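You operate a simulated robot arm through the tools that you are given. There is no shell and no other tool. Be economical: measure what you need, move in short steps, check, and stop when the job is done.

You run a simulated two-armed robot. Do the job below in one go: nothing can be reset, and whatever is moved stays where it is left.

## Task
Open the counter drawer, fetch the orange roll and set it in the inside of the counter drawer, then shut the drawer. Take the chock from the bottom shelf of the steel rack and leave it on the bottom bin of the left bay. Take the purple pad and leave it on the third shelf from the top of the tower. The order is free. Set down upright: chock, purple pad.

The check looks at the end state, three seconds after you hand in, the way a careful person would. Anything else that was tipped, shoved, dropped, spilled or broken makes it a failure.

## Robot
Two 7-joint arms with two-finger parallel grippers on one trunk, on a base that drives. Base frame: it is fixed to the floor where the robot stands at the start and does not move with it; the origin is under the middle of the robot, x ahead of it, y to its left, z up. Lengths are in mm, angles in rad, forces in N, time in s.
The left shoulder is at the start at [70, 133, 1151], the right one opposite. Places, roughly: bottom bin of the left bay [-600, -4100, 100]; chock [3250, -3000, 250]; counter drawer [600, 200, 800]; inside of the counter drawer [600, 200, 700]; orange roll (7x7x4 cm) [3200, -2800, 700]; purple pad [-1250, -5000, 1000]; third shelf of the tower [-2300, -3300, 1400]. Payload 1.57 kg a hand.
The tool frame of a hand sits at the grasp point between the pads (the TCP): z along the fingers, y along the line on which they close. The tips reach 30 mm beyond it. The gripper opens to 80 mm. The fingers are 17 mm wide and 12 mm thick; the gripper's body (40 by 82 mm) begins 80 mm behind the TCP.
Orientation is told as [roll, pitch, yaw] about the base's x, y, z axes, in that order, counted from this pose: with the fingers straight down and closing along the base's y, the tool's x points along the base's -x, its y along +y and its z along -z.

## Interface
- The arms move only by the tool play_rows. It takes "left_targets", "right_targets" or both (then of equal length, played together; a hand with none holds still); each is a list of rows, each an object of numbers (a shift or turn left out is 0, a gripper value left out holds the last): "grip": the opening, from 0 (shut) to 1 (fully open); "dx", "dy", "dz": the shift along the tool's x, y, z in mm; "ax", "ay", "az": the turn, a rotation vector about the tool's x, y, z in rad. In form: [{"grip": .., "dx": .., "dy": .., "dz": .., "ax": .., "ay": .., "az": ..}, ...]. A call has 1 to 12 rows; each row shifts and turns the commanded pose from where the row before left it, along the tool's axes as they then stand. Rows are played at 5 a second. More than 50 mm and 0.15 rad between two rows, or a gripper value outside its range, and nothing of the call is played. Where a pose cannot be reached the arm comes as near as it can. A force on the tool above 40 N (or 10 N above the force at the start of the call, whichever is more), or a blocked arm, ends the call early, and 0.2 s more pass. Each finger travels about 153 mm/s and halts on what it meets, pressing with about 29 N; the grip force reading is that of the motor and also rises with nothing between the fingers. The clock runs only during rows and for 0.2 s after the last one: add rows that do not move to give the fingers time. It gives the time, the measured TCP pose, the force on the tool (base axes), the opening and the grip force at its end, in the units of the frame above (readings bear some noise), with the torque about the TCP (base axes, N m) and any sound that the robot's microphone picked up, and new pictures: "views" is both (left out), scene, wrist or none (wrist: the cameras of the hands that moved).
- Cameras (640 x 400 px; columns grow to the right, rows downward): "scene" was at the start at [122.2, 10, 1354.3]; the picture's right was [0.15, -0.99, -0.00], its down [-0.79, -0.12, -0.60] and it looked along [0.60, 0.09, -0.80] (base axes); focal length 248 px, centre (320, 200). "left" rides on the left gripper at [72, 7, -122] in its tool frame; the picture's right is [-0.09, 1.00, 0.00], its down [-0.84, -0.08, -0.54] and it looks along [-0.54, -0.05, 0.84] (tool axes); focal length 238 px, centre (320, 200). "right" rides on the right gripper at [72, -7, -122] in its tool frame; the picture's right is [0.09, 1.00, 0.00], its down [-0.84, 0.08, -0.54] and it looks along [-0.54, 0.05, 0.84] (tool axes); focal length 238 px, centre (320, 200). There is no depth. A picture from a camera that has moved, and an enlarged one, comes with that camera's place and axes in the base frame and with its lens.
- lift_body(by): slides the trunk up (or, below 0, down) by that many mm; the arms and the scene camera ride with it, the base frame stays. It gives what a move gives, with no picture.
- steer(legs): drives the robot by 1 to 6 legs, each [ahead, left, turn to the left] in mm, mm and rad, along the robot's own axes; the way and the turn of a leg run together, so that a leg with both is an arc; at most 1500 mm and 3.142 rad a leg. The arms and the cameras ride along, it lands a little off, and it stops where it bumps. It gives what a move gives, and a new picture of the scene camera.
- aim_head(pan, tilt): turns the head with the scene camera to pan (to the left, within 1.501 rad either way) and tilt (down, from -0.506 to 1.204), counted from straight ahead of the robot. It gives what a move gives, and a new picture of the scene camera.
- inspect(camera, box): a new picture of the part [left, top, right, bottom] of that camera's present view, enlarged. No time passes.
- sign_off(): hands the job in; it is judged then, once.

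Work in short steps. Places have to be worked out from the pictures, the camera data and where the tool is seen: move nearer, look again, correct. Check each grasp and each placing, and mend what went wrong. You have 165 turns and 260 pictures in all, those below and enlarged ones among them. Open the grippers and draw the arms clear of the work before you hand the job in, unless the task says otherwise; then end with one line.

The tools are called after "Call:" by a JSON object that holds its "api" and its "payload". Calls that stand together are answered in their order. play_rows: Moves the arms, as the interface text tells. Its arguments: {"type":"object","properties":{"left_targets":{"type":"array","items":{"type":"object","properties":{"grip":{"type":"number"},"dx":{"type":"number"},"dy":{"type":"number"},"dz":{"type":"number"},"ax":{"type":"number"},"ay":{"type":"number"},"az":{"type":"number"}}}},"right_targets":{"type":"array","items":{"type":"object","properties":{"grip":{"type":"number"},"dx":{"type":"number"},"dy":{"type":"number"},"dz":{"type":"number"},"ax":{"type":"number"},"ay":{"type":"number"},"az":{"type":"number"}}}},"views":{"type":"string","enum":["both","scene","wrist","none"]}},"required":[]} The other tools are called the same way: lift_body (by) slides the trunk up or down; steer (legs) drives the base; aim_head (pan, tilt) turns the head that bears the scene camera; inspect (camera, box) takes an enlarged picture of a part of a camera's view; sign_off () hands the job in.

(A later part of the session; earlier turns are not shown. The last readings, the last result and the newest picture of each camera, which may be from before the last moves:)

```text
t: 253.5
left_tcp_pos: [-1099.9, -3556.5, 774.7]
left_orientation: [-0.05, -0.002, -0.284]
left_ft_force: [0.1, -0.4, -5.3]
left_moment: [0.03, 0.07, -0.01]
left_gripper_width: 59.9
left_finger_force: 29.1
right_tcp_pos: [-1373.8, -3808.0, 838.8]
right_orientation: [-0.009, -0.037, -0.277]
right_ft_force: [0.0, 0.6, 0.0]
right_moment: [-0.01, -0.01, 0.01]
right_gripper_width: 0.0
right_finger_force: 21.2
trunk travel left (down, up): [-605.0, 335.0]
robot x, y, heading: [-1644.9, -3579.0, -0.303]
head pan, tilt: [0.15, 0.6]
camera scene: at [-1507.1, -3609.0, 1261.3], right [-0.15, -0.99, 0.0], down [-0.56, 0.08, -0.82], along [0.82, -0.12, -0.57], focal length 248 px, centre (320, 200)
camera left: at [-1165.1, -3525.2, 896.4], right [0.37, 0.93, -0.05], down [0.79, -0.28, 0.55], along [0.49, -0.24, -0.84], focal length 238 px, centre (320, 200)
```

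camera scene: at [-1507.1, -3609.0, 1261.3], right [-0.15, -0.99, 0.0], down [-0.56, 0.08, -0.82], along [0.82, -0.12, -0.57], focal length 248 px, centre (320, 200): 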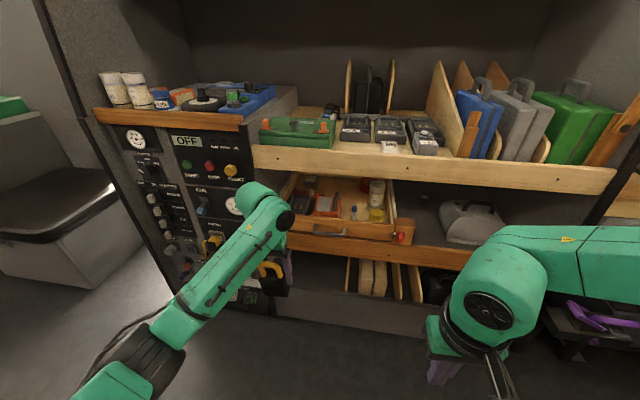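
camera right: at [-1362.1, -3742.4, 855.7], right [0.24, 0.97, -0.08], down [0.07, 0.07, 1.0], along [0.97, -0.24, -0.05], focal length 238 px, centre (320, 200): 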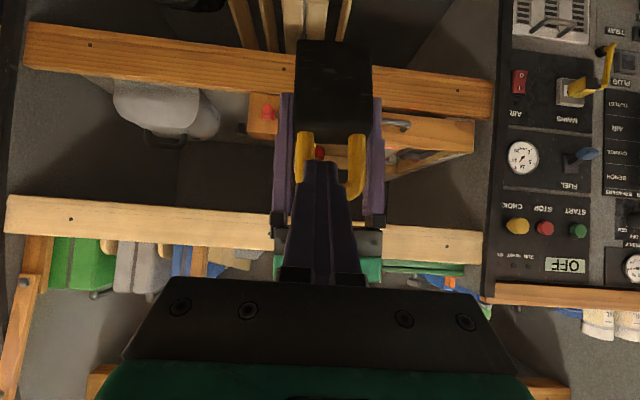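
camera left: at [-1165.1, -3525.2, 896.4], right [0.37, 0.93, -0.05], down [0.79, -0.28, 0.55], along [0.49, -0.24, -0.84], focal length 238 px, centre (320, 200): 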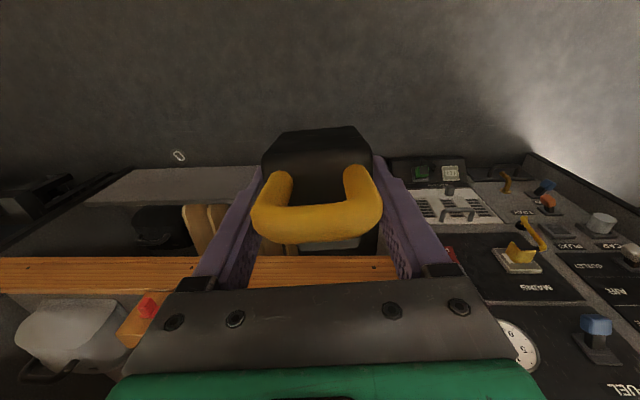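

The chock looks nearly square again. I tilt the left hand forward by 45° once more, pull the right hand in, and lower.

Call:
{"api": "play_rows", "payload": {"left_targets": [{"ay": -0.13, "dx": -26}, {"ay": -0.13, "dx": -26}, {"ay": -0.13, "dx": -26}, {"ay": -0.13, "dx": -26}, {"ay": -0.13, "dx": -26}, {"ay": -0.13, "dx": -26}, {}], "right_targets": [{"dx": 30, "dz": -10}, {"dx": 30, "dz": -10}, {"dx": 30, "dz": -10}, {"dz": -20}, {"dz": -20}, {}, {}], "views": "none"}}

Call:
{"api": "lift_body", "payload": {"by": -400}}

Call:
{"api": "aim_head", "payload": {"pan": 0.15, "tilt": 0.55}}

Call:
{"api": "inspect", "payload": {"camera": "left", "box": [0, 0, 640, 400]}}

```text
t: 255.1
left_tcp_pos: [-960.6, -3594.8, 824.6]
left_orientation: [-0.072, -0.78, -0.235]
left_ft_force: [-0.2, -0.3, -4.7]
left_moment: [0.05, 0.17, 0.04]
left_gripper_width: 59.8
left_finger_force: 29.3
right_tcp_pos: [-1452.5, -3782.9, 903.0]
right_orientation: [-0.008, -0.037, -0.277]
right_ft_force: [0.5, -0.1, -0.6]
right_moment: [-0.02, -0.01, -0.04]
right_gripper_width: 0.0
right_finger_force: 21.5
right hand out of reach, approached as far as the arm can: row 3
trunk travel left (down, up): [-605.0, 335.0]
robot x, y, heading: [-1640.7, -3578.5, -0.296]
head pan, tilt: [0.15, 0.6]
```

```text
t: 258.9
left_tcp_pos: [-962.1, -3596.4, 423.2]
left_orientation: [-0.072, -0.779, -0.234]
left_ft_force: [0.6, 0.2, -3.7]
left_moment: [0.07, 0.15, 0.0]
left_gripper_width: 59.9
left_finger_force: 28.7
right_tcp_pos: [-1452.7, -3783.2, 502.3]
right_orientation: [-0.009, -0.034, -0.278]
right_ft_force: [-0.1, -0.2, 0.1]
right_moment: [0.0, 0.03, 0.01]
right_gripper_width: 0.0
right_finger_force: 21.0
trunk travel left (down, up): [-205.0, 735.0]
robot x, y, heading: [-1641.8, -3580.6, -0.297]
head pan, tilt: [0.15, 0.6]
```

```text
t: 259.6
left_tcp_pos: [-961.7, -3595.8, 424.0]
left_orientation: [-0.07, -0.779, -0.234]
left_ft_force: [-0.2, 0.0, -4.3]
left_moment: [0.09, 0.14, -0.01]
left_gripper_width: 59.9
left_finger_force: 29.2
right_tcp_pos: [-1453.9, -3784.2, 502.8]
right_orientation: [-0.01, -0.036, -0.277]
right_ft_force: [0.6, -0.2, -0.5]
right_moment: [-0.01, 0.0, 0.01]
right_gripper_width: 0.1
right_finger_force: 20.9
trunk travel left (down, up): [-205.0, 735.0]
robot x, y, heading: [-1640.1, -3578.6, -0.298]
head pan, tilt: [0.15, 0.55]
camera scene: at [-1505.7, -3608.5, 865.7], right [-0.15, -0.99, 0.0], down [-0.52, 0.08, -0.85], along [0.84, -0.13, -0.52], focal length 248 px, centre (320, 200)
```

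scene: 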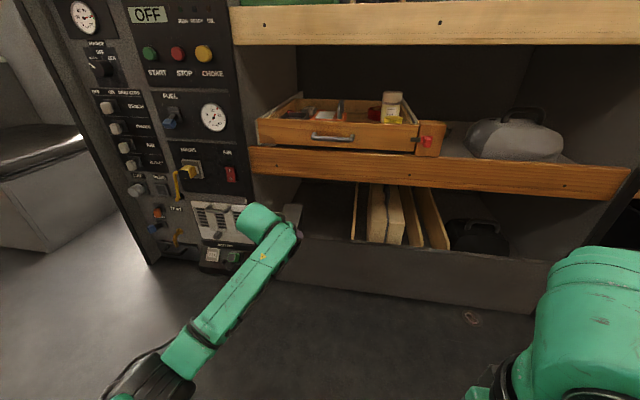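

```text
1.00 times, centred on (320, 200) of left (not enlarged: the box is as wide or as high as the picture)
camera zoom: at [-1090.7, -3550.2, 458.8], right [0.34, 0.94, 0.01], down [0.2, -0.09, 0.98], along [0.92, -0.33, -0.22], focal length 238 px, centre (320, 200)
```

zoom: 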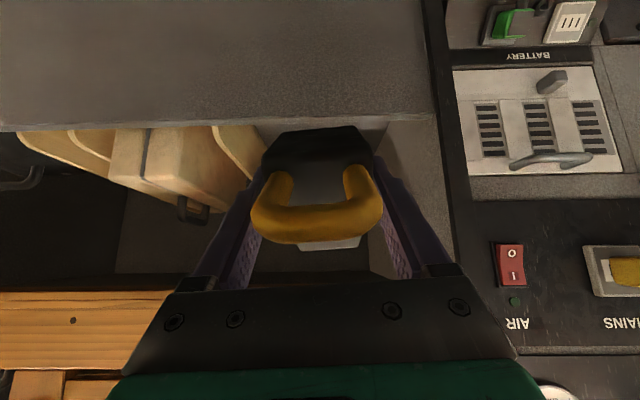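

Centred between the divider and the left wall. I shift 30 right, lower to z≈397, and drive the chock over the plank.

Call:
{"api": "steer", "payload": {"legs": [[0, -30, 0]]}}

Call:
{"api": "lift_body", "payload": {"by": -28}}

Call:
{"api": "steer", "payload": {"legs": [[140, 0, 0]]}}

Call:
{"api": "inspect", "payload": {"camera": "left", "box": [0, 0, 640, 400]}}

```text
t: 260.4
left_tcp_pos: [-970.7, -3623.8, 425.1]
left_orientation: [-0.07, -0.777, -0.233]
left_ft_force: [0.0, 0.4, -4.2]
left_moment: [0.07, 0.17, -0.01]
left_gripper_width: 59.8
left_finger_force: 28.7
right_tcp_pos: [-1460.6, -3813.4, 501.8]
right_orientation: [-0.01, -0.036, -0.275]
right_ft_force: [0.9, -0.2, 1.1]
right_moment: [0.01, 0.02, 0.02]
right_gripper_width: 0.0
right_finger_force: 21.0
trunk travel left (down, up): [-205.0, 735.0]
robot x, y, heading: [-1651.3, -3609.1, -0.299]
head pan, tilt: [0.15, 0.55]
camera scene: at [-1514.7, -3637.5, 865.8], right [-0.15, -0.99, 0.0], down [-0.52, 0.08, -0.85], along [0.84, -0.13, -0.52], focal length 248 px, centre (320, 200)
```

scene: 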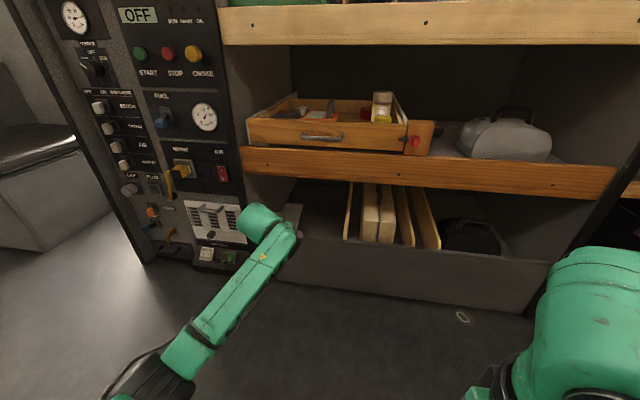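

```text
t: 261.1
left_tcp_pos: [-971.3, -3624.9, 396.9]
left_orientation: [-0.069, -0.779, -0.235]
left_ft_force: [-0.5, 0.0, -4.8]
left_moment: [0.04, 0.14, -0.03]
left_gripper_width: 60.0
left_finger_force: 29.4
right_tcp_pos: [-1461.5, -3812.5, 474.7]
right_orientation: [-0.011, -0.037, -0.277]
right_ft_force: [0.1, 0.0, 0.5]
right_moment: [0.02, 0.01, -0.03]
right_gripper_width: 0.0
right_finger_force: 21.2
trunk travel left (down, up): [-177.0, 763.0]
robot x, y, heading: [-1652.4, -3606.6, -0.299]
head pan, tilt: [0.15, 0.55]
```

```text
t: 262.4
left_tcp_pos: [-836.9, -3666.1, 395.2]
left_orientation: [-0.069, -0.778, -0.233]
left_ft_force: [0.1, 0.1, -5.1]
left_moment: [0.01, 0.14, 0.03]
left_gripper_width: 59.6
left_finger_force: 29.0
right_tcp_pos: [-1328.1, -3853.8, 474.5]
right_orientation: [-0.008, -0.037, -0.277]
right_ft_force: [0.5, -0.4, -0.8]
right_moment: [0.01, 0.01, -0.05]
right_gripper_width: 0.0
right_finger_force: 21.5
trunk travel left (down, up): [-177.0, 763.0]
robot x, y, heading: [-1518.2, -3652.0, -0.303]
head pan, tilt: [0.15, 0.55]
camera scene: at [-1380.2, -3678.8, 837.7], right [-0.15, -0.99, 0.0], down [-0.52, 0.08, -0.85], along [0.84, -0.13, -0.52], focal length 248 px, centre (320, 200)
```

scene: 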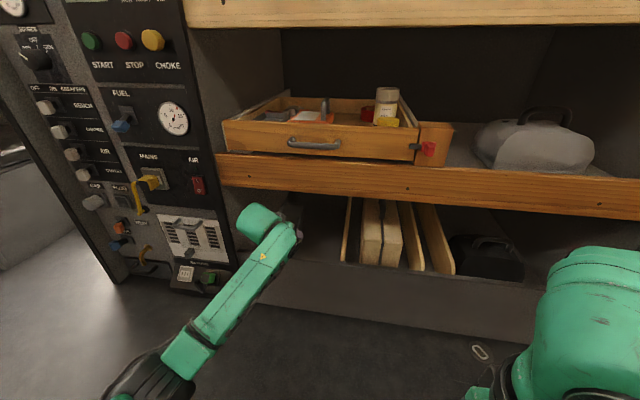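

```text
1.00 times, centred on (320, 200) of left (not enlarged: the box is as wide or as high as the picture)
camera zoom: at [-965.3, -3620.3, 430.6], right [0.34, 0.94, 0.01], down [0.2, -0.09, 0.98], along [0.92, -0.33, -0.22], focal length 238 px, centre (320, 200)
```

zoom: 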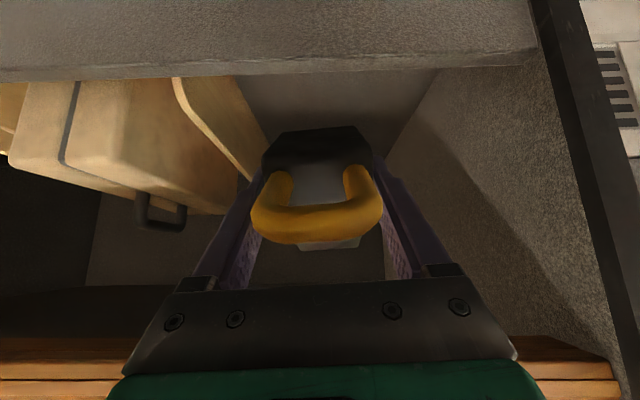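

No contact; the chock is at the opening. I drive on 85 mm.

Call:
{"api": "steer", "payload": {"legs": [[85, 0, 0]]}}

Call:
{"api": "inspect", "payload": {"camera": "left", "box": [0, 0, 640, 400]}}

```text
t: 263.5
left_tcp_pos: [-755.2, -3691.3, 394.4]
left_orientation: [-0.07, -0.777, -0.232]
left_ft_force: [0.5, -0.3, -4.8]
left_moment: [0.07, 0.19, 0.03]
left_gripper_width: 59.7
left_finger_force: 28.9
right_tcp_pos: [-1245.8, -3879.2, 475.1]
right_orientation: [-0.008, -0.036, -0.278]
right_ft_force: [-0.2, -0.3, 0.5]
right_moment: [0.01, 0.0, 0.01]
right_gripper_width: 0.0
right_finger_force: 21.0
trunk travel left (down, up): [-177.0, 763.0]
robot x, y, heading: [-1436.0, -3677.8, -0.3]
head pan, tilt: [0.15, 0.55]
camera scene: at [-1298.2, -3704.2, 837.7], right [-0.15, -0.99, 0.0], down [-0.52, 0.08, -0.85], along [0.84, -0.13, -0.52], focal length 248 px, centre (320, 200)
```

scene: 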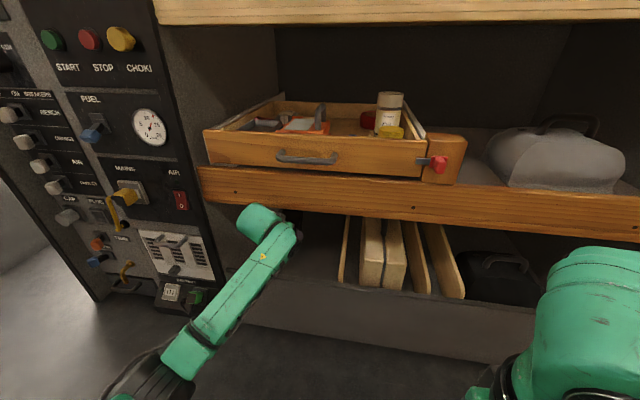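

```text
1.00 times, centred on (320, 200) of left (not enlarged: the box is as wide or as high as the picture)
camera zoom: at [-883.4, -3645.9, 430.5], right [0.34, 0.94, 0.01], down [0.2, -0.09, 0.98], along [0.92, -0.33, -0.22], focal length 238 px, centre (320, 200)
```

zoom: 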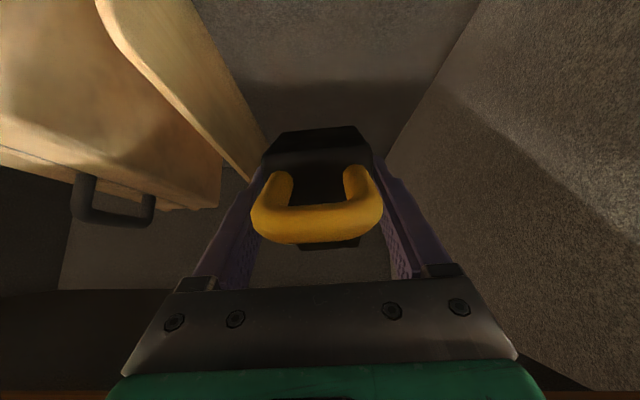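

Inside the opening now. I slide diagonally: down 35, ahead 40, repeated.

Call:
{"api": "lift_body", "payload": {"by": -35}}

Call:
{"api": "steer", "payload": {"legs": [[45, 0, 0]]}}

Call:
{"api": "lift_body", "payload": {"by": -40}}

Call:
{"api": "steer", "payload": {"legs": [[45, 0, 0]]}}

Call:
{"api": "inspect", "payload": {"camera": "left", "box": [0, 0, 640, 400]}}

```text
t: 264.3
left_tcp_pos: [-754.9, -3690.3, 360.0]
left_orientation: [-0.07, -0.778, -0.234]
left_ft_force: [-0.3, 0.1, -5.2]
left_moment: [0.08, 0.13, 0.0]
left_gripper_width: 59.9
left_finger_force: 28.8
right_tcp_pos: [-1247.1, -3878.7, 440.9]
right_orientation: [-0.008, -0.037, -0.277]
right_ft_force: [0.0, 0.6, 0.7]
right_moment: [0.01, -0.03, -0.03]
right_gripper_width: 0.2
right_finger_force: 21.7
trunk travel left (down, up): [-142.0, 798.0]
robot x, y, heading: [-1434.1, -3676.8, -0.303]
head pan, tilt: [0.15, 0.55]
```

```text
t: 265.2
left_tcp_pos: [-712.5, -3704.1, 360.7]
left_orientation: [-0.069, -0.778, -0.232]
left_ft_force: [0.3, -0.5, -3.7]
left_moment: [0.03, 0.12, 0.0]
left_gripper_width: 59.8
left_finger_force: 29.6
right_tcp_pos: [-1202.7, -3893.1, 439.5]
right_orientation: [-0.008, -0.037, -0.274]
right_ft_force: [-0.1, -0.3, -0.6]
right_moment: [0.03, 0.02, 0.0]
right_gripper_width: 0.0
right_finger_force: 21.3
trunk travel left (down, up): [-142.0, 798.0]
robot x, y, heading: [-1388.5, -3689.5, -0.296]
head pan, tilt: [0.15, 0.55]
camera scene: at [-1255.4, -3717.4, 802.7], right [-0.15, -0.99, 0.0], down [-0.52, 0.08, -0.85], along [0.84, -0.13, -0.52], focal length 248 px, centre (320, 200)
```

scene: 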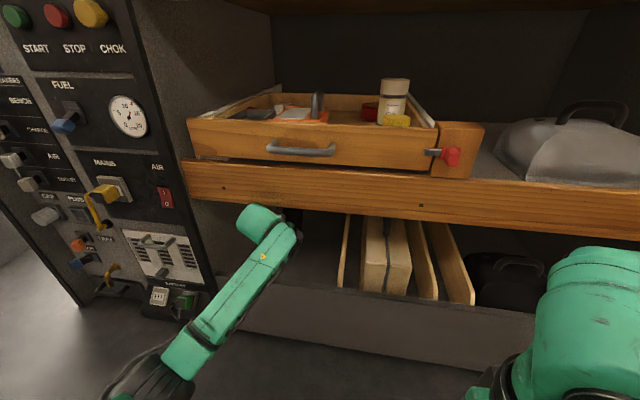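

```text
t: 266.0
left_tcp_pos: [-713.0, -3703.8, 320.7]
left_orientation: [-0.071, -0.776, -0.232]
left_ft_force: [-0.4, 0.2, -5.0]
left_moment: [0.04, 0.16, 0.01]
left_gripper_width: 59.8
left_finger_force: 28.6
right_tcp_pos: [-1203.9, -3892.8, 400.0]
right_orientation: [-0.008, -0.038, -0.276]
right_ft_force: [-0.1, 0.6, 0.9]
right_moment: [-0.02, -0.02, -0.02]
right_gripper_width: 0.2
right_finger_force: 21.2
trunk travel left (down, up): [-102.0, 838.0]
robot x, y, heading: [-1391.8, -3684.3, -0.298]
head pan, tilt: [0.15, 0.55]
```

```text
t: 266.9
left_tcp_pos: [-669.3, -3718.1, 319.3]
left_orientation: [-0.072, -0.777, -0.232]
left_ft_force: [0.5, -0.8, -4.7]
left_moment: [0.05, 0.09, -0.04]
left_gripper_width: 59.8
left_finger_force: 28.8
right_tcp_pos: [-1159.6, -3905.4, 399.5]
right_orientation: [-0.009, -0.034, -0.275]
right_ft_force: [-0.5, 0.5, 0.3]
right_moment: [0.0, -0.01, 0.01]
right_gripper_width: 0.0
right_finger_force: 21.1
trunk travel left (down, up): [-102.0, 838.0]
robot x, y, heading: [-1349.7, -3700.4, -0.296]
head pan, tilt: [0.15, 0.55]
camera scene: at [-1211.0, -3730.7, 762.5], right [-0.15, -0.99, 0.0], down [-0.52, 0.08, -0.85], along [0.84, -0.13, -0.52], focal length 248 px, centre (320, 200)
```

scene: 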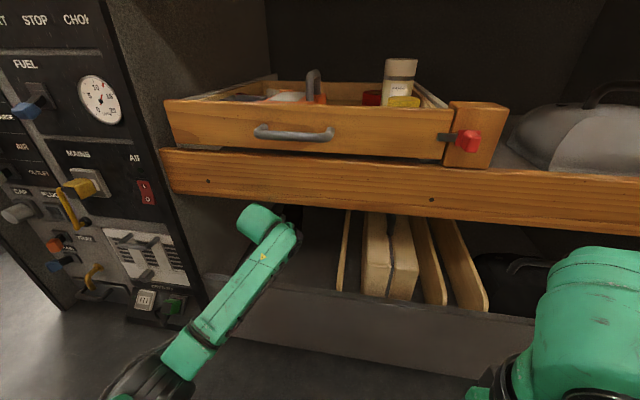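

```text
1.00 times, centred on (320, 200) of left (not enlarged: the box is as wide or as high as the picture)
camera zoom: at [-796.8, -3672.0, 354.1], right [0.34, 0.94, 0.01], down [0.2, -0.09, 0.98], along [0.92, -0.33, -0.22], focal length 238 px, centre (320, 200)
```

zoom: 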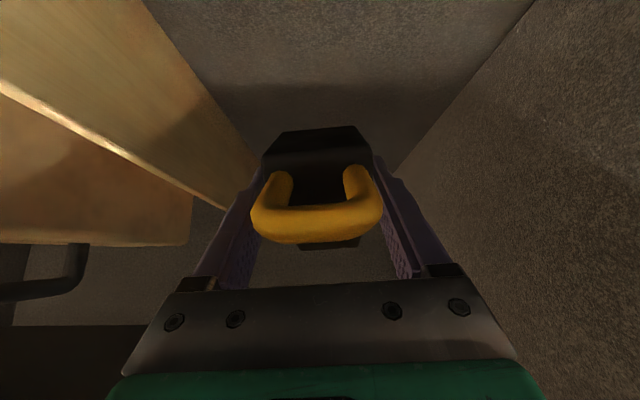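

Clear so far; the wrist is just below the mid-plank. I lower 30 more, then begin rotating the hand upright in place.

Call:
{"api": "lift_body", "payload": {"by": -30}}

Call:
{"api": "play_rows", "payload": {"left_targets": [{"ay": 0.1, "dz": 7, "dx": 2.7}, {"ay": 0.1, "dz": 7, "dx": 1.7}, {"ay": 0.1, "dz": 7, "dx": 1}, {}], "views": "both"}}

```text
t: 267.7
left_tcp_pos: [-668.7, -3718.5, 290.2]
left_orientation: [-0.069, -0.774, -0.233]
left_ft_force: [-0.2, -0.1, -4.6]
left_moment: [0.05, 0.19, -0.02]
left_gripper_width: 60.1
left_finger_force: 28.6
right_tcp_pos: [-1159.6, -3905.6, 368.9]
right_orientation: [-0.009, -0.039, -0.276]
right_ft_force: [-0.3, 0.5, -0.1]
right_moment: [0.02, 0.01, 0.01]
right_gripper_width: 0.0
right_finger_force: 21.5
trunk travel left (down, up): [-72.0, 868.0]
robot x, y, heading: [-1348.1, -3701.4, -0.3]
head pan, tilt: [0.15, 0.55]
```

```text
t: 268.7
left_tcp_pos: [-659.7, -3720.4, 269.9]
left_orientation: [-0.058, -0.475, -0.257]
left_ft_force: [0.1, -0.2, -5.4]
left_moment: [0.0, 0.15, 0.02]
left_gripper_width: 60.1
left_finger_force: 29.1
right_tcp_pos: [-1159.6, -3905.4, 370.9]
right_orientation: [-0.009, -0.036, -0.278]
right_ft_force: [-0.7, -0.2, 0.5]
right_moment: [0.02, -0.02, 0.03]
right_gripper_width: 0.0
right_finger_force: 21.5
trunk travel left (down, up): [-72.0, 868.0]
robot x, y, heading: [-1347.3, -3702.6, -0.298]
head pan, tilt: [0.15, 0.55]
camera scene: at [-1211.9, -3730.8, 732.7], right [-0.15, -0.99, 0.0], down [-0.52, 0.08, -0.85], along [0.84, -0.13, -0.52], focal length 248 px, centre (320, 200)
camera left: at [-772.0, -3678.6, 343.8], right [0.36, 0.93, -0.01], down [0.47, -0.17, 0.87], along [0.81, -0.31, -0.5], focal length 238 px, centre (320, 200)
```

scene: 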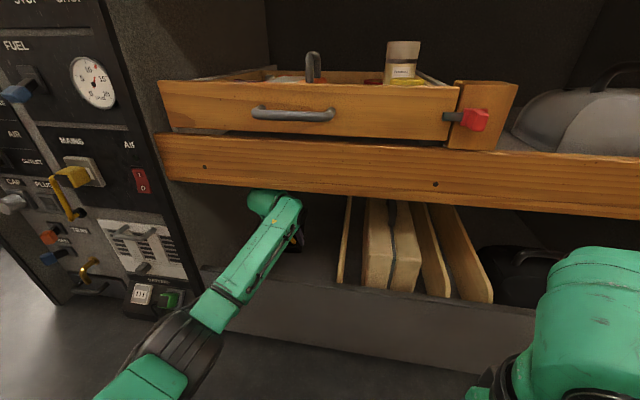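
left: 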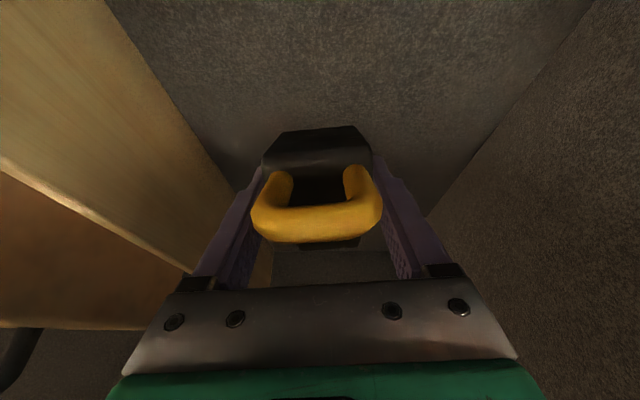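

Working very well, no contact. I continue to near upright, in small steps.

Call:
{"api": "play_rows", "payload": {"left_targets": [{"ay": 0.1, "dz": 5, "dx": 0}, {"ay": 0.1, "dz": 5, "dx": -0.5}, {"ay": 0.1, "dz": 4, "dx": -1}, {"ay": 0.1, "dz": 3, "dx": -2}, {}], "views": "both"}}

```text
t: 269.9
left_tcp_pos: [-682.3, -3721.0, 250.8]
left_orientation: [-0.052, -0.125, -0.275]
left_ft_force: [0.5, 0.8, -5.3]
left_moment: [0.05, 0.08, -0.01]
left_gripper_width: 59.9
left_finger_force: 29.5
left hand out of reach, approached as far as the arm can: row 3, 4
right_tcp_pos: [-1159.1, -3906.5, 370.4]
right_orientation: [-0.009, -0.037, -0.277]
right_ft_force: [0.2, -0.4, 0.5]
right_moment: [0.0, 0.0, 0.03]
right_gripper_width: 0.0
right_finger_force: 21.3
trunk travel left (down, up): [-72.0, 868.0]
robot x, y, heading: [-1345.7, -3704.1, -0.296]
head pan, tilt: [0.15, 0.55]
camera scene: at [-1211.9, -3730.8, 732.8], right [-0.15, -0.99, 0.0], down [-0.52, 0.08, -0.85], along [0.84, -0.13, -0.52], focal length 248 px, centre (320, 200)
camera left: at [-761.3, -3686.2, 361.6], right [0.36, 0.93, -0.04], down [0.72, -0.26, 0.65], along [0.59, -0.26, -0.76], focal length 238 px, centre (320, 200)
```

scene: 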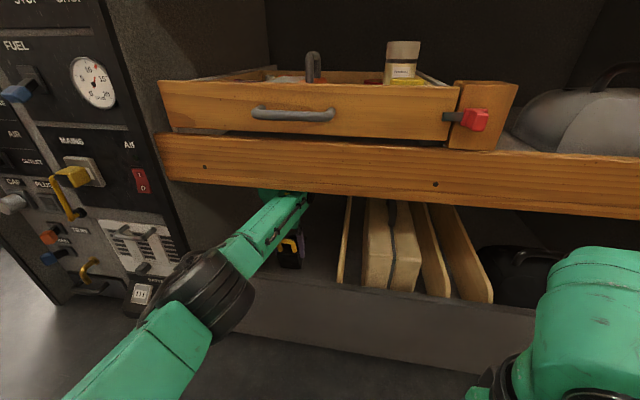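
left: 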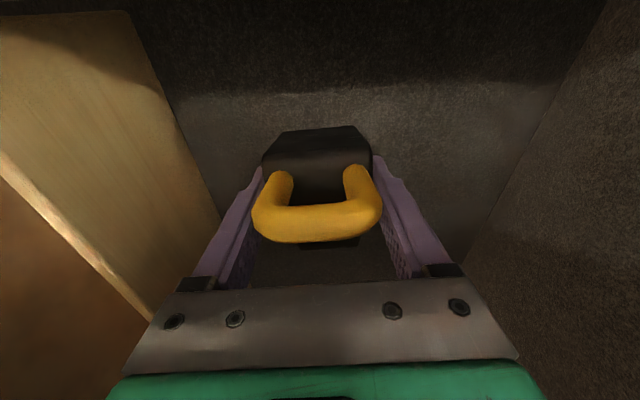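

Nearly upright at z 251; the chock's heel should be about 13 mm above the floor. I lower in small steps until contact.

Call:
{"api": "lift_body", "payload": {"by": -12}}

Call:
{"api": "lift_body", "payload": {"by": -8}}

```text
t: 270.5
left_tcp_pos: [-681.9, -3721.3, 239.7]
left_orientation: [-0.052, -0.125, -0.275]
left_ft_force: [0.2, 0.4, -3.9]
left_moment: [0.05, 0.11, -0.02]
left_gripper_width: 60.2
left_finger_force: 28.8
right_tcp_pos: [-1159.7, -3907.4, 358.1]
right_orientation: [-0.009, -0.037, -0.274]
right_ft_force: [0.5, 0.4, 0.1]
right_moment: [0.0, -0.03, 0.01]
right_gripper_width: 0.0
right_finger_force: 21.8
trunk travel left (down, up): [-60.0, 880.0]
robot x, y, heading: [-1347.7, -3701.4, -0.297]
head pan, tilt: [0.15, 0.55]
```

```text
t: 271.1
left_tcp_pos: [-681.3, -3722.1, 232.4]
left_orientation: [-0.051, -0.126, -0.275]
left_ft_force: [-0.9, -0.2, -5.1]
left_moment: [0.04, 0.11, 0.01]
left_gripper_width: 59.8
left_finger_force: 28.9
right_tcp_pos: [-1160.0, -3906.6, 350.5]
right_orientation: [-0.009, -0.037, -0.276]
right_ft_force: [-0.4, 0.6, 0.2]
right_moment: [-0.01, -0.01, -0.02]
right_gripper_width: 0.1
right_finger_force: 21.6
trunk travel left (down, up): [-52.0, 888.0]
robot x, y, heading: [-1348.6, -3701.0, -0.298]
head pan, tilt: [0.15, 0.55]
```

Call:
{"api": "lift_body", "payload": {"by": -8}}

Call:
{"api": "lift_body", "payload": {"by": -8}}

Call:
{"api": "lift_body", "payload": {"by": -8}}

Call:
{"api": "inspect", "payload": {"camera": "left", "box": [0, 0, 640, 400]}}

```text
t: 271.6
left_tcp_pos: [-681.9, -3720.9, 223.7]
left_orientation: [-0.052, -0.126, -0.276]
left_ft_force: [0.1, 0.1, -5.4]
left_moment: [0.04, 0.09, -0.03]
left_gripper_width: 59.7
left_finger_force: 29.4
right_tcp_pos: [-1160.7, -3906.5, 342.2]
right_orientation: [-0.009, -0.036, -0.275]
right_ft_force: [0.0, -0.2, 0.4]
right_moment: [-0.01, 0.01, 0.0]
right_gripper_width: 0.1
right_finger_force: 21.4
trunk travel left (down, up): [-44.0, 896.0]
robot x, y, heading: [-1347.6, -3703.0, -0.296]
head pan, tilt: [0.15, 0.55]
```

```text
t: 272.2
left_tcp_pos: [-682.6, -3720.9, 214.8]
left_orientation: [-0.05, -0.125, -0.276]
left_ft_force: [0.1, -0.1, -5.0]
left_moment: [0.03, 0.12, 0.0]
left_gripper_width: 60.1
left_finger_force: 28.6
right_tcp_pos: [-1159.8, -3906.1, 333.6]
right_orientation: [-0.009, -0.036, -0.275]
right_ft_force: [0.4, 0.3, 0.4]
right_moment: [-0.03, 0.01, 0.0]
right_gripper_width: 0.0
right_finger_force: 21.7
trunk travel left (down, up): [-36.0, 904.0]
robot x, y, heading: [-1347.9, -3700.2, -0.293]
head pan, tilt: [0.15, 0.55]
```

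```text
t: 272.8
left_tcp_pos: [-682.9, -3722.3, 213.0]
left_orientation: [-0.048, -0.131, -0.275]
left_ft_force: [-9.6, 2.5, 13.9]
left_moment: [0.72, 0.79, 0.23]
left_gripper_width: 59.9
left_finger_force: 29.4
right_tcp_pos: [-1159.2, -3907.3, 327.3]
right_orientation: [-0.008, -0.04, -0.276]
right_ft_force: [-0.4, 0.2, 0.0]
right_moment: [-0.01, -0.01, 0.03]
right_gripper_width: 0.1
right_finger_force: 22.2
trunk travel left (down, up): [-28.0, 912.0]
robot x, y, heading: [-1348.4, -3703.1, -0.297]
head pan, tilt: [0.15, 0.55]
```

```text
1.00 times, centred on (320, 200) of left (not enlarged: the box is as wide or as high as the picture)
camera zoom: at [-762.1, -3686.4, 321.4], right [0.37, 0.93, -0.04], down [0.72, -0.26, 0.65], along [0.6, -0.26, -0.76], focal length 238 px, centre (320, 200)
```

zoom: 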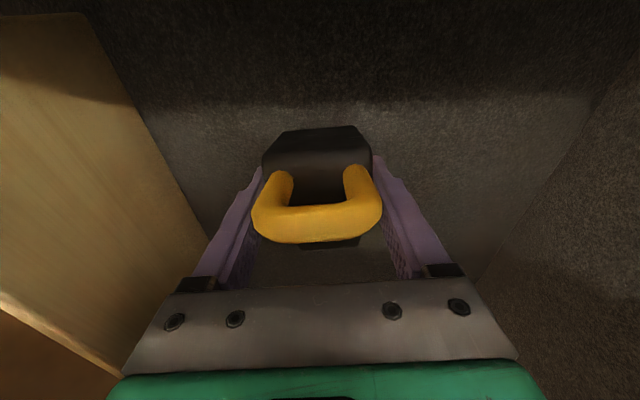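

Contact with the bin floor (floor ≈ z 135), heel first. I open slowly so the chock settles flat.

Call:
{"api": "play_rows", "payload": {"left_targets": [{"dz": -1, "grip": 0.755}, {"grip": 0.765}, {}, {"grip": 0.78}, {}, {"grip": 0.85}, {}], "views": "wrist"}}

```text
t: 274.4
left_tcp_pos: [-682.5, -3721.3, 209.3]
left_orientation: [-0.051, -0.128, -0.275]
left_ft_force: [-0.5, 0.0, 0.4]
left_moment: [-0.01, 0.01, 0.05]
left_gripper_width: 68.0
left_finger_force: 0.0
right_tcp_pos: [-1160.3, -3905.6, 326.8]
right_orientation: [-0.008, -0.037, -0.276]
right_ft_force: [-0.6, -0.5, -0.4]
right_moment: [0.0, -0.01, 0.0]
right_gripper_width: 0.1
right_finger_force: 21.3
trunk travel left (down, up): [-28.0, 912.0]
robot x, y, heading: [-1346.7, -3699.7, -0.299]
head pan, tilt: [0.15, 0.55]
camera left: at [-761.7, -3685.9, 319.0], right [0.36, 0.93, -0.04], down [0.72, -0.26, 0.65], along [0.59, -0.26, -0.76], focal length 238 px, centre (320, 200)
```

left: 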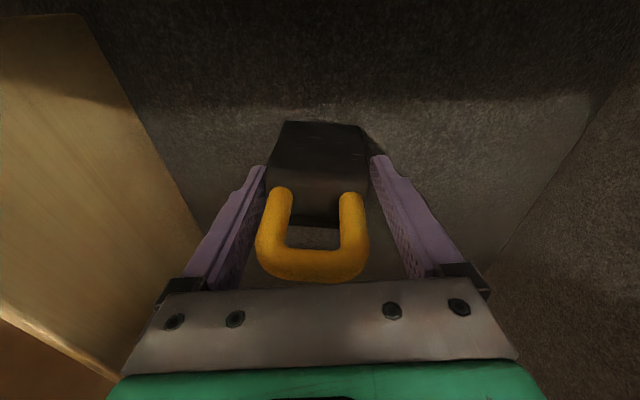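

The chock has settled flat and upright on the bin floor. I open fully, rise 45, and reverse the tilt to leave.

Call:
{"api": "play_rows", "payload": {"left_targets": [{"grip": 1}, {}, {}], "views": "none"}}

Call:
{"api": "lift_body", "payload": {"by": 44}}

Call:
{"api": "play_rows", "payload": {"left_targets": [{"ay": -0.1, "dz": -3, "dx": 2}, {"ay": -0.1, "dz": -4, "dx": 1}, {"ay": -0.1, "dz": -5}, {"ay": -0.1, "dz": -5}, {}], "views": "wrist"}}

```text
t: 275.2
left_tcp_pos: [-682.2, -3721.4, 208.5]
left_orientation: [-0.05, -0.127, -0.276]
left_ft_force: [-0.2, -0.1, -0.3]
left_moment: [-0.03, 0.01, 0.0]
left_gripper_width: 80.0
left_finger_force: 0.0
right_tcp_pos: [-1159.7, -3905.8, 326.0]
right_orientation: [-0.007, -0.038, -0.276]
right_ft_force: [0.0, 0.1, 0.6]
right_moment: [-0.01, -0.01, 0.0]
right_gripper_width: 0.2
right_finger_force: 21.0
trunk travel left (down, up): [-28.0, 912.0]
robot x, y, heading: [-1347.2, -3704.8, -0.298]
head pan, tilt: [0.15, 0.55]
```

```text
t: 276.0
left_tcp_pos: [-681.8, -3721.5, 252.8]
left_orientation: [-0.052, -0.126, -0.276]
left_ft_force: [-0.6, 0.5, -0.6]
left_moment: [0.02, 0.0, -0.03]
left_gripper_width: 80.1
left_finger_force: 0.1
right_tcp_pos: [-1160.0, -3906.0, 368.6]
right_orientation: [-0.008, -0.037, -0.276]
right_ft_force: [0.4, -1.0, -0.3]
right_moment: [-0.04, -0.01, 0.0]
right_gripper_width: 0.1
right_finger_force: 21.5
trunk travel left (down, up): [-72.0, 868.0]
robot x, y, heading: [-1345.0, -3699.0, -0.301]
head pan, tilt: [0.15, 0.55]
```

```text
t: 277.2
left_tcp_pos: [-689.7, -3717.6, 268.6]
left_orientation: [-0.057, -0.528, -0.252]
left_ft_force: [-0.9, -0.2, 1.0]
left_moment: [-0.02, -0.01, -0.01]
left_gripper_width: 79.9
left_finger_force: 0.0
right_tcp_pos: [-1159.0, -3905.0, 369.1]
right_orientation: [-0.008, -0.037, -0.275]
right_ft_force: [-0.5, 0.0, 0.7]
right_moment: [-0.01, 0.01, 0.05]
right_gripper_width: 0.0
right_finger_force: 21.1
trunk travel left (down, up): [-72.0, 868.0]
robot x, y, heading: [-1342.6, -3701.5, -0.299]
head pan, tilt: [0.15, 0.55]
camera left: at [-804.9, -3674.6, 336.1], right [0.35, 0.94, 0.0], down [0.42, -0.16, 0.89], along [0.83, -0.32, -0.45], focal length 238 px, centre (320, 200)
```

left: 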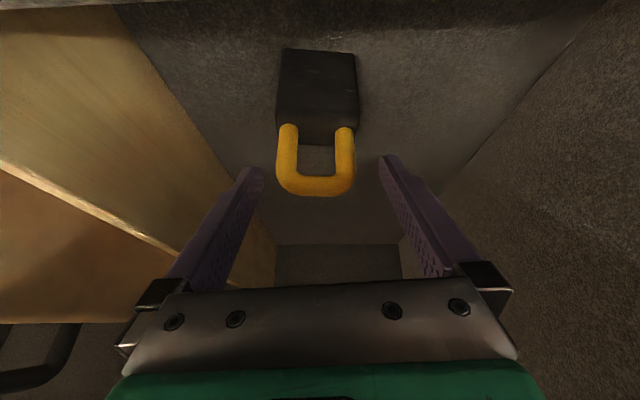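

The chock stands upright, free of the hand. I tilt the rest and back out along the same path.

Call:
{"api": "play_rows", "payload": {"left_targets": [{"ay": -0.1, "dz": -7, "dx": -1}, {"ay": -0.1, "dz": -7, "dx": -2}, {"ay": -0.06, "dz": -7, "dx": -2}, {}], "views": "none"}}

Call:
{"api": "lift_body", "payload": {"by": 30}}

Call:
{"api": "steer", "payload": {"legs": [[-45, 0, 0]]}}

Call:
{"api": "lift_body", "payload": {"by": 40}}

Call:
{"api": "steer", "payload": {"legs": [[-45, 0, 0]]}}

Call:
{"api": "lift_body", "payload": {"by": 35}}

Call:
{"api": "steer", "payload": {"legs": [[-260, 0, 0]]}}

```text
t: 278.2
left_tcp_pos: [-698.3, -3716.0, 287.8]
left_orientation: [-0.07, -0.788, -0.233]
left_ft_force: [0.2, -0.3, 0.7]
left_moment: [0.0, -0.02, -0.01]
left_gripper_width: 80.0
left_finger_force: 0.0
right_tcp_pos: [-1159.2, -3905.9, 368.5]
right_orientation: [-0.009, -0.036, -0.276]
right_ft_force: [-0.2, -0.6, 0.3]
right_moment: [0.01, -0.03, -0.04]
right_gripper_width: 0.0
right_finger_force: 21.3
trunk travel left (down, up): [-72.0, 868.0]
robot x, y, heading: [-1350.6, -3701.7, -0.299]
head pan, tilt: [0.15, 0.55]
```

```text
t: 279.0
left_tcp_pos: [-697.3, -3715.1, 318.2]
left_orientation: [-0.068, -0.785, -0.232]
left_ft_force: [0.5, 0.0, -0.3]
left_moment: [0.0, 0.0, 0.02]
left_gripper_width: 80.1
left_finger_force: 0.1
right_tcp_pos: [-1158.8, -3905.5, 400.3]
right_orientation: [-0.009, -0.039, -0.276]
right_ft_force: [0.1, -0.5, -0.2]
right_moment: [0.02, -0.01, 0.02]
right_gripper_width: 0.3
right_finger_force: 21.3
trunk travel left (down, up): [-102.0, 838.0]
robot x, y, heading: [-1347.7, -3703.3, -0.295]
head pan, tilt: [0.15, 0.55]
```

```text
t: 279.9
left_tcp_pos: [-741.0, -3702.8, 318.2]
left_orientation: [-0.069, -0.785, -0.231]
left_ft_force: [0.3, -1.1, -0.7]
left_moment: [-0.04, -0.01, 0.01]
left_gripper_width: 80.2
left_finger_force: 0.2
right_tcp_pos: [-1202.8, -3892.1, 400.2]
right_orientation: [-0.01, -0.039, -0.275]
right_ft_force: [0.6, 0.1, -0.4]
right_moment: [-0.02, 0.0, 0.02]
right_gripper_width: 0.0
right_finger_force: 21.6
trunk travel left (down, up): [-102.0, 838.0]
robot x, y, heading: [-1391.6, -3685.3, -0.297]
head pan, tilt: [0.15, 0.55]
camera scene: at [-1255.6, -3717.5, 762.9], right [-0.15, -0.99, 0.0], down [-0.52, 0.08, -0.85], along [0.84, -0.13, -0.52], focal length 248 px, centre (320, 200)
```

scene: 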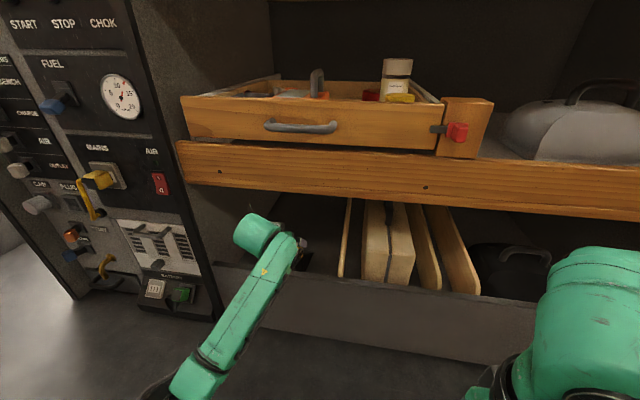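

```text
t: 280.7
left_tcp_pos: [-740.4, -3702.1, 358.0]
left_orientation: [-0.07, -0.786, -0.233]
left_ft_force: [-0.4, 0.0, 0.4]
left_moment: [-0.02, 0.0, 0.0]
left_gripper_width: 79.9
left_finger_force: 0.1
right_tcp_pos: [-1200.8, -3892.9, 439.3]
right_orientation: [-0.009, -0.037, -0.276]
right_ft_force: [0.1, 0.6, -0.2]
right_moment: [0.0, -0.03, 0.03]
right_gripper_width: 0.0
right_finger_force: 20.7
trunk travel left (down, up): [-142.0, 798.0]
robot x, y, heading: [-1389.4, -3691.0, -0.296]
head pan, tilt: [0.15, 0.55]
```

```text
t: 281.6
left_tcp_pos: [-785.1, -3688.5, 358.5]
left_orientation: [-0.07, -0.787, -0.232]
left_ft_force: [-0.7, 0.3, 0.2]
left_moment: [-0.01, -0.02, 0.0]
left_gripper_width: 79.8
left_finger_force: 0.0
right_tcp_pos: [-1245.1, -3878.8, 440.8]
right_orientation: [-0.01, -0.039, -0.276]
right_ft_force: [-0.2, 0.1, 0.2]
right_moment: [0.0, -0.04, -0.01]
right_gripper_width: 0.1
right_finger_force: 21.3
trunk travel left (down, up): [-142.0, 798.0]
robot x, y, heading: [-1433.1, -3672.2, -0.297]
head pan, tilt: [0.15, 0.55]
camera scene: at [-1299.3, -3704.1, 802.9], right [-0.15, -0.99, 0.0], down [-0.52, 0.08, -0.85], along [0.84, -0.13, -0.52], focal length 248 px, centre (320, 200)
```

scene: 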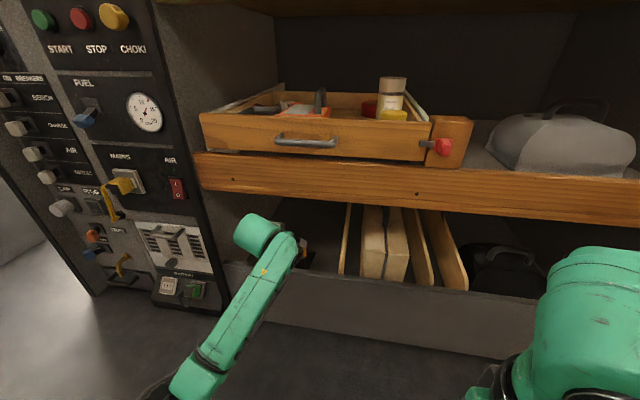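

```text
t: 282.4
left_tcp_pos: [-783.2, -3689.1, 392.7]
left_orientation: [-0.071, -0.785, -0.232]
left_ft_force: [-0.6, -0.2, -0.1]
left_moment: [0.0, 0.03, 0.01]
left_gripper_width: 79.9
left_finger_force: 0.1
right_tcp_pos: [-1246.6, -3879.5, 474.8]
right_orientation: [-0.009, -0.037, -0.276]
right_ft_force: [0.3, 0.1, 0.9]
right_moment: [-0.02, -0.04, -0.01]
right_gripper_width: 0.3
right_finger_force: 21.3
trunk travel left (down, up): [-177.0, 763.0]
robot x, y, heading: [-1436.4, -3674.1, -0.298]
head pan, tilt: [0.15, 0.55]
```

```text
t: 284.3
left_tcp_pos: [-1034.0, -3611.1, 391.9]
left_orientation: [-0.07, -0.787, -0.23]
left_ft_force: [0.5, 0.3, -1.0]
left_moment: [0.03, 0.0, 0.01]
left_gripper_width: 80.0
left_finger_force: 0.0
right_tcp_pos: [-1495.3, -3801.9, 475.3]
right_orientation: [-0.009, -0.038, -0.277]
right_ft_force: [-0.2, -0.5, 0.0]
right_moment: [0.0, -0.04, 0.0]
right_gripper_width: 0.1
right_finger_force: 21.0
trunk travel left (down, up): [-177.0, 763.0]
robot x, y, heading: [-1684.0, -3597.0, -0.3]
head pan, tilt: [0.15, 0.55]
camera scene: at [-1548.6, -3627.1, 837.9], right [-0.15, -0.99, 0.0], down [-0.52, 0.08, -0.85], along [0.84, -0.13, -0.52], focal length 248 px, centre (320, 200)
```

scene: 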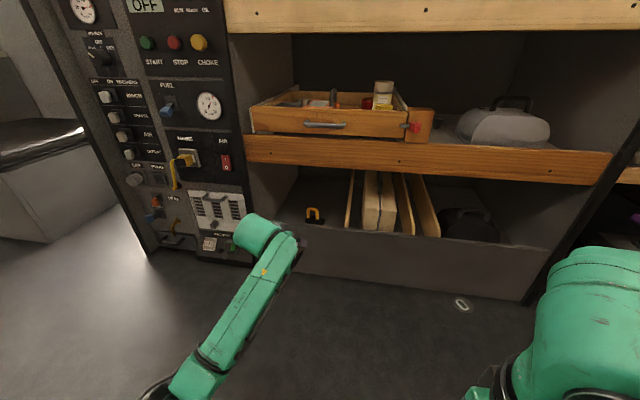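

The chock's handle is visible, upright in the bin of the left bay (whose centre matches the given place). Next the purple pad: I raise the trunk, straighten the left hand, and strafe along the aisle to it.

Call:
{"api": "lift_body", "payload": {"by": 400}}

Call:
{"api": "lift_body", "payload": {"by": 250}}

Call:
{"api": "play_rows", "payload": {"left_targets": [{"ay": 0.13, "dx": 26, "dz": -10}, {"ay": 0.13, "dx": 26, "dz": -10}, {"ay": 0.13, "dx": 26, "dz": -10}, {"ay": 0.13, "dx": 26}, {"ay": 0.13, "dx": 26}, {"ay": 0.13, "dx": 26}, {}], "right_targets": [{}, {}, {}, {}, {}, {"grip": 1}, {}], "views": "none"}}

Call:
{"api": "steer", "payload": {"legs": [[0, -1000, 0]]}}

```text
t: 288.1
left_tcp_pos: [-1033.0, -3610.8, 794.1]
left_orientation: [-0.071, -0.786, -0.23]
left_ft_force: [-0.3, -0.6, 0.4]
left_moment: [0.01, 0.03, -0.03]
left_gripper_width: 80.2
left_finger_force: 0.0
right_tcp_pos: [-1494.9, -3802.0, 875.3]
right_orientation: [-0.008, -0.035, -0.272]
right_ft_force: [-0.8, -0.6, 0.0]
right_moment: [-0.03, -0.01, -0.01]
right_gripper_width: 0.0
right_finger_force: 21.5
trunk travel left (down, up): [-577.0, 363.0]
robot x, y, heading: [-1684.3, -3597.2, -0.3]
head pan, tilt: [0.15, 0.55]
```

```text
t: 290.7
left_tcp_pos: [-1032.8, -3610.4, 1042.4]
left_orientation: [-0.07, -0.785, -0.231]
left_ft_force: [0.6, 0.0, -0.4]
left_moment: [-0.02, 0.01, 0.02]
left_gripper_width: 80.2
left_finger_force: 0.0
right_tcp_pos: [-1494.1, -3801.9, 1126.1]
right_orientation: [-0.007, -0.037, -0.273]
right_ft_force: [-0.3, 0.3, 0.7]
right_moment: [-0.01, 0.01, 0.03]
right_gripper_width: 0.3
right_finger_force: 21.1
trunk travel left (down, up): [-827.0, 113.0]
robot x, y, heading: [-1681.1, -3598.7, -0.302]
head pan, tilt: [0.15, 0.55]
```

```text
t: 292.3
left_tcp_pos: [-1183.4, -3570.1, 998.5]
left_orientation: [-0.048, -0.004, -0.28]
left_ft_force: [0.6, 0.2, 0.4]
left_moment: [0.03, -0.01, 0.0]
left_gripper_width: 80.0
left_finger_force: 0.1
right_tcp_pos: [-1496.2, -3803.1, 1124.9]
right_orientation: [-0.007, -0.039, -0.274]
right_ft_force: [0.4, 0.2, 0.5]
right_moment: [0.02, 0.01, -0.01]
right_gripper_width: 80.0
right_finger_force: 0.0
trunk travel left (down, up): [-827.0, 113.0]
robot x, y, heading: [-1684.3, -3598.4, -0.303]
head pan, tilt: [0.15, 0.55]
```

```text
t: 297.4
left_tcp_pos: [-1470.0, -4518.2, 998.0]
left_orientation: [-0.051, -0.006, -0.275]
left_ft_force: [-1.5, 0.3, 0.4]
left_moment: [0.02, 0.04, 0.04]
left_gripper_width: 80.0
left_finger_force: 0.1
right_tcp_pos: [-1781.7, -4752.4, 1125.9]
right_orientation: [-0.008, -0.037, -0.267]
right_ft_force: [-0.1, -0.3, -0.2]
right_moment: [0.0, 0.01, -0.01]
right_gripper_width: 80.2
right_finger_force: 0.1
trunk travel left (down, up): [-827.0, 113.0]
robot x, y, heading: [-1971.1, -4549.2, -0.29]
head pan, tilt: [0.15, 0.55]
camera scene: at [-1836.4, -4576.9, 1487.9], right [-0.14, -0.99, 0.0], down [-0.52, 0.07, -0.85], along [0.84, -0.12, -0.52], focal length 248 px, centre (320, 200)
```

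scene: 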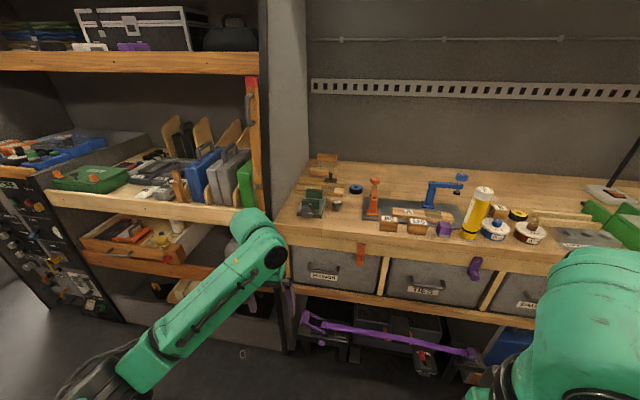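

A small purple block lies on the workbench near [-1232, -5094], matching the pad's place. I zoom in.

Call:
{"api": "inspect", "payload": {"camera": "scene", "box": [360, 160, 540, 280]}}

```text
3.33 times, centred on (450, 220) of scene
camera zoom: at [-1836.4, -4576.9, 1487.9], right [-0.14, -0.99, 0.0], down [-0.52, 0.07, -0.85], along [0.84, -0.12, -0.52], focal length 828 px, centre (-113, 133)
```

zoom: 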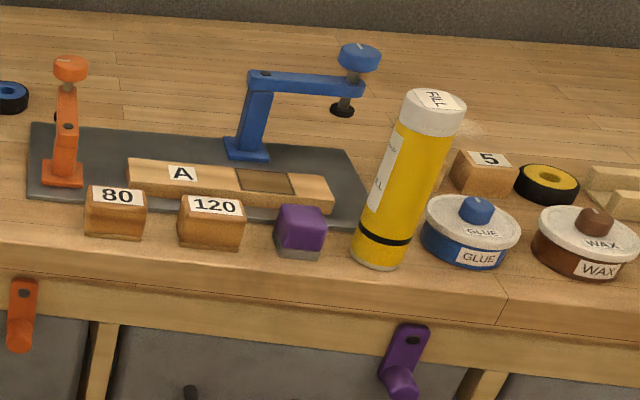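

The purple pad (purple top, grey base, ~51 mm wide) stands between the "120" block and a yellow tube. I pull the left hand up and back, then drive so the pad lies before the right hand.

Call:
{"api": "play_rows", "payload": {"left_targets": [{"dz": -40}, {"dz": -40}, {"dz": -40}, {"dx": 40, "dz": -20}, {"dx": 45}, {"dx": 45}, {"dx": 40}, {}], "views": "none"}}

Call:
{"api": "steer", "payload": {"legs": [[0, -180, 0], [330, 0, -0.01]]}}

Call:
{"api": "inspect", "payload": {"camera": "right", "box": [0, 0, 640, 400]}}

```text
t: 299.2
left_tcp_pos: [-1604.3, -4473.9, 1135.2]
left_orientation: [-0.05, -0.007, -0.272]
left_ft_force: [1.3, 0.4, 1.2]
left_moment: [0.02, 0.03, -0.01]
left_gripper_width: 79.9
left_finger_force: 0.0
left hand out of reach, approached as far as the arm can: row 7
right_tcp_pos: [-1780.9, -4752.3, 1124.4]
right_orientation: [-0.009, -0.036, -0.266]
right_ft_force: [-0.3, 0.8, -0.5]
right_moment: [0.0, 0.01, 0.02]
right_gripper_width: 79.8
right_finger_force: 0.2
trunk travel left (down, up): [-827.0, 113.0]
robot x, y, heading: [-1973.2, -4550.8, -0.297]
head pan, tilt: [0.15, 0.55]
```

```text
t: 302.5
left_tcp_pos: [-1338.9, -4743.6, 1137.6]
left_orientation: [-0.052, -0.008, -0.283]
left_ft_force: [0.0, -0.1, 0.3]
left_moment: [0.01, -0.04, 0.02]
left_gripper_width: 80.1
left_finger_force: 0.0
right_tcp_pos: [-1518.1, -5021.7, 1124.8]
right_orientation: [-0.009, -0.038, -0.277]
right_ft_force: [0.6, 0.7, -0.2]
right_moment: [0.01, 0.01, -0.01]
right_gripper_width: 80.0
right_finger_force: 0.1
trunk travel left (down, up): [-827.0, 113.0]
robot x, y, heading: [-1710.2, -4817.8, -0.299]
head pan, tilt: [0.15, 0.55]
camera scene: at [-1572.2, -4845.6, 1488.2], right [-0.15, -0.99, 0.0], down [-0.52, 0.08, -0.85], along [0.84, -0.13, -0.52], focal length 248 px, centre (320, 200)
```

scene: 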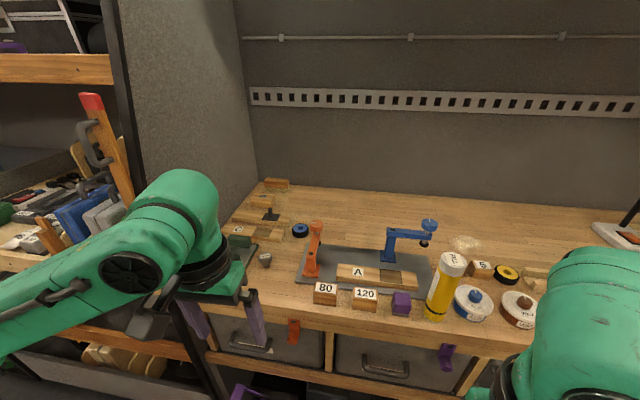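

```text
1.00 times, centred on (320, 200) of right (not enlarged: the box is as wide or as high as the picture)
camera zoom: at [-1593.2, -5005.2, 1243.9], right [0.18, 0.98, -0.01], down [0.81, -0.14, 0.57], along [0.56, -0.12, -0.82], focal length 238 px, centre (320, 200)
```

zoom: 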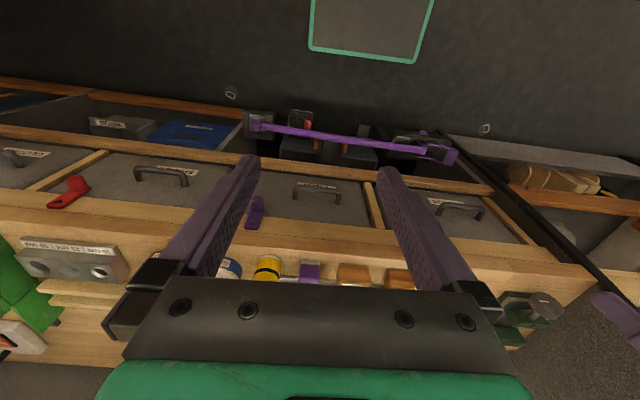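

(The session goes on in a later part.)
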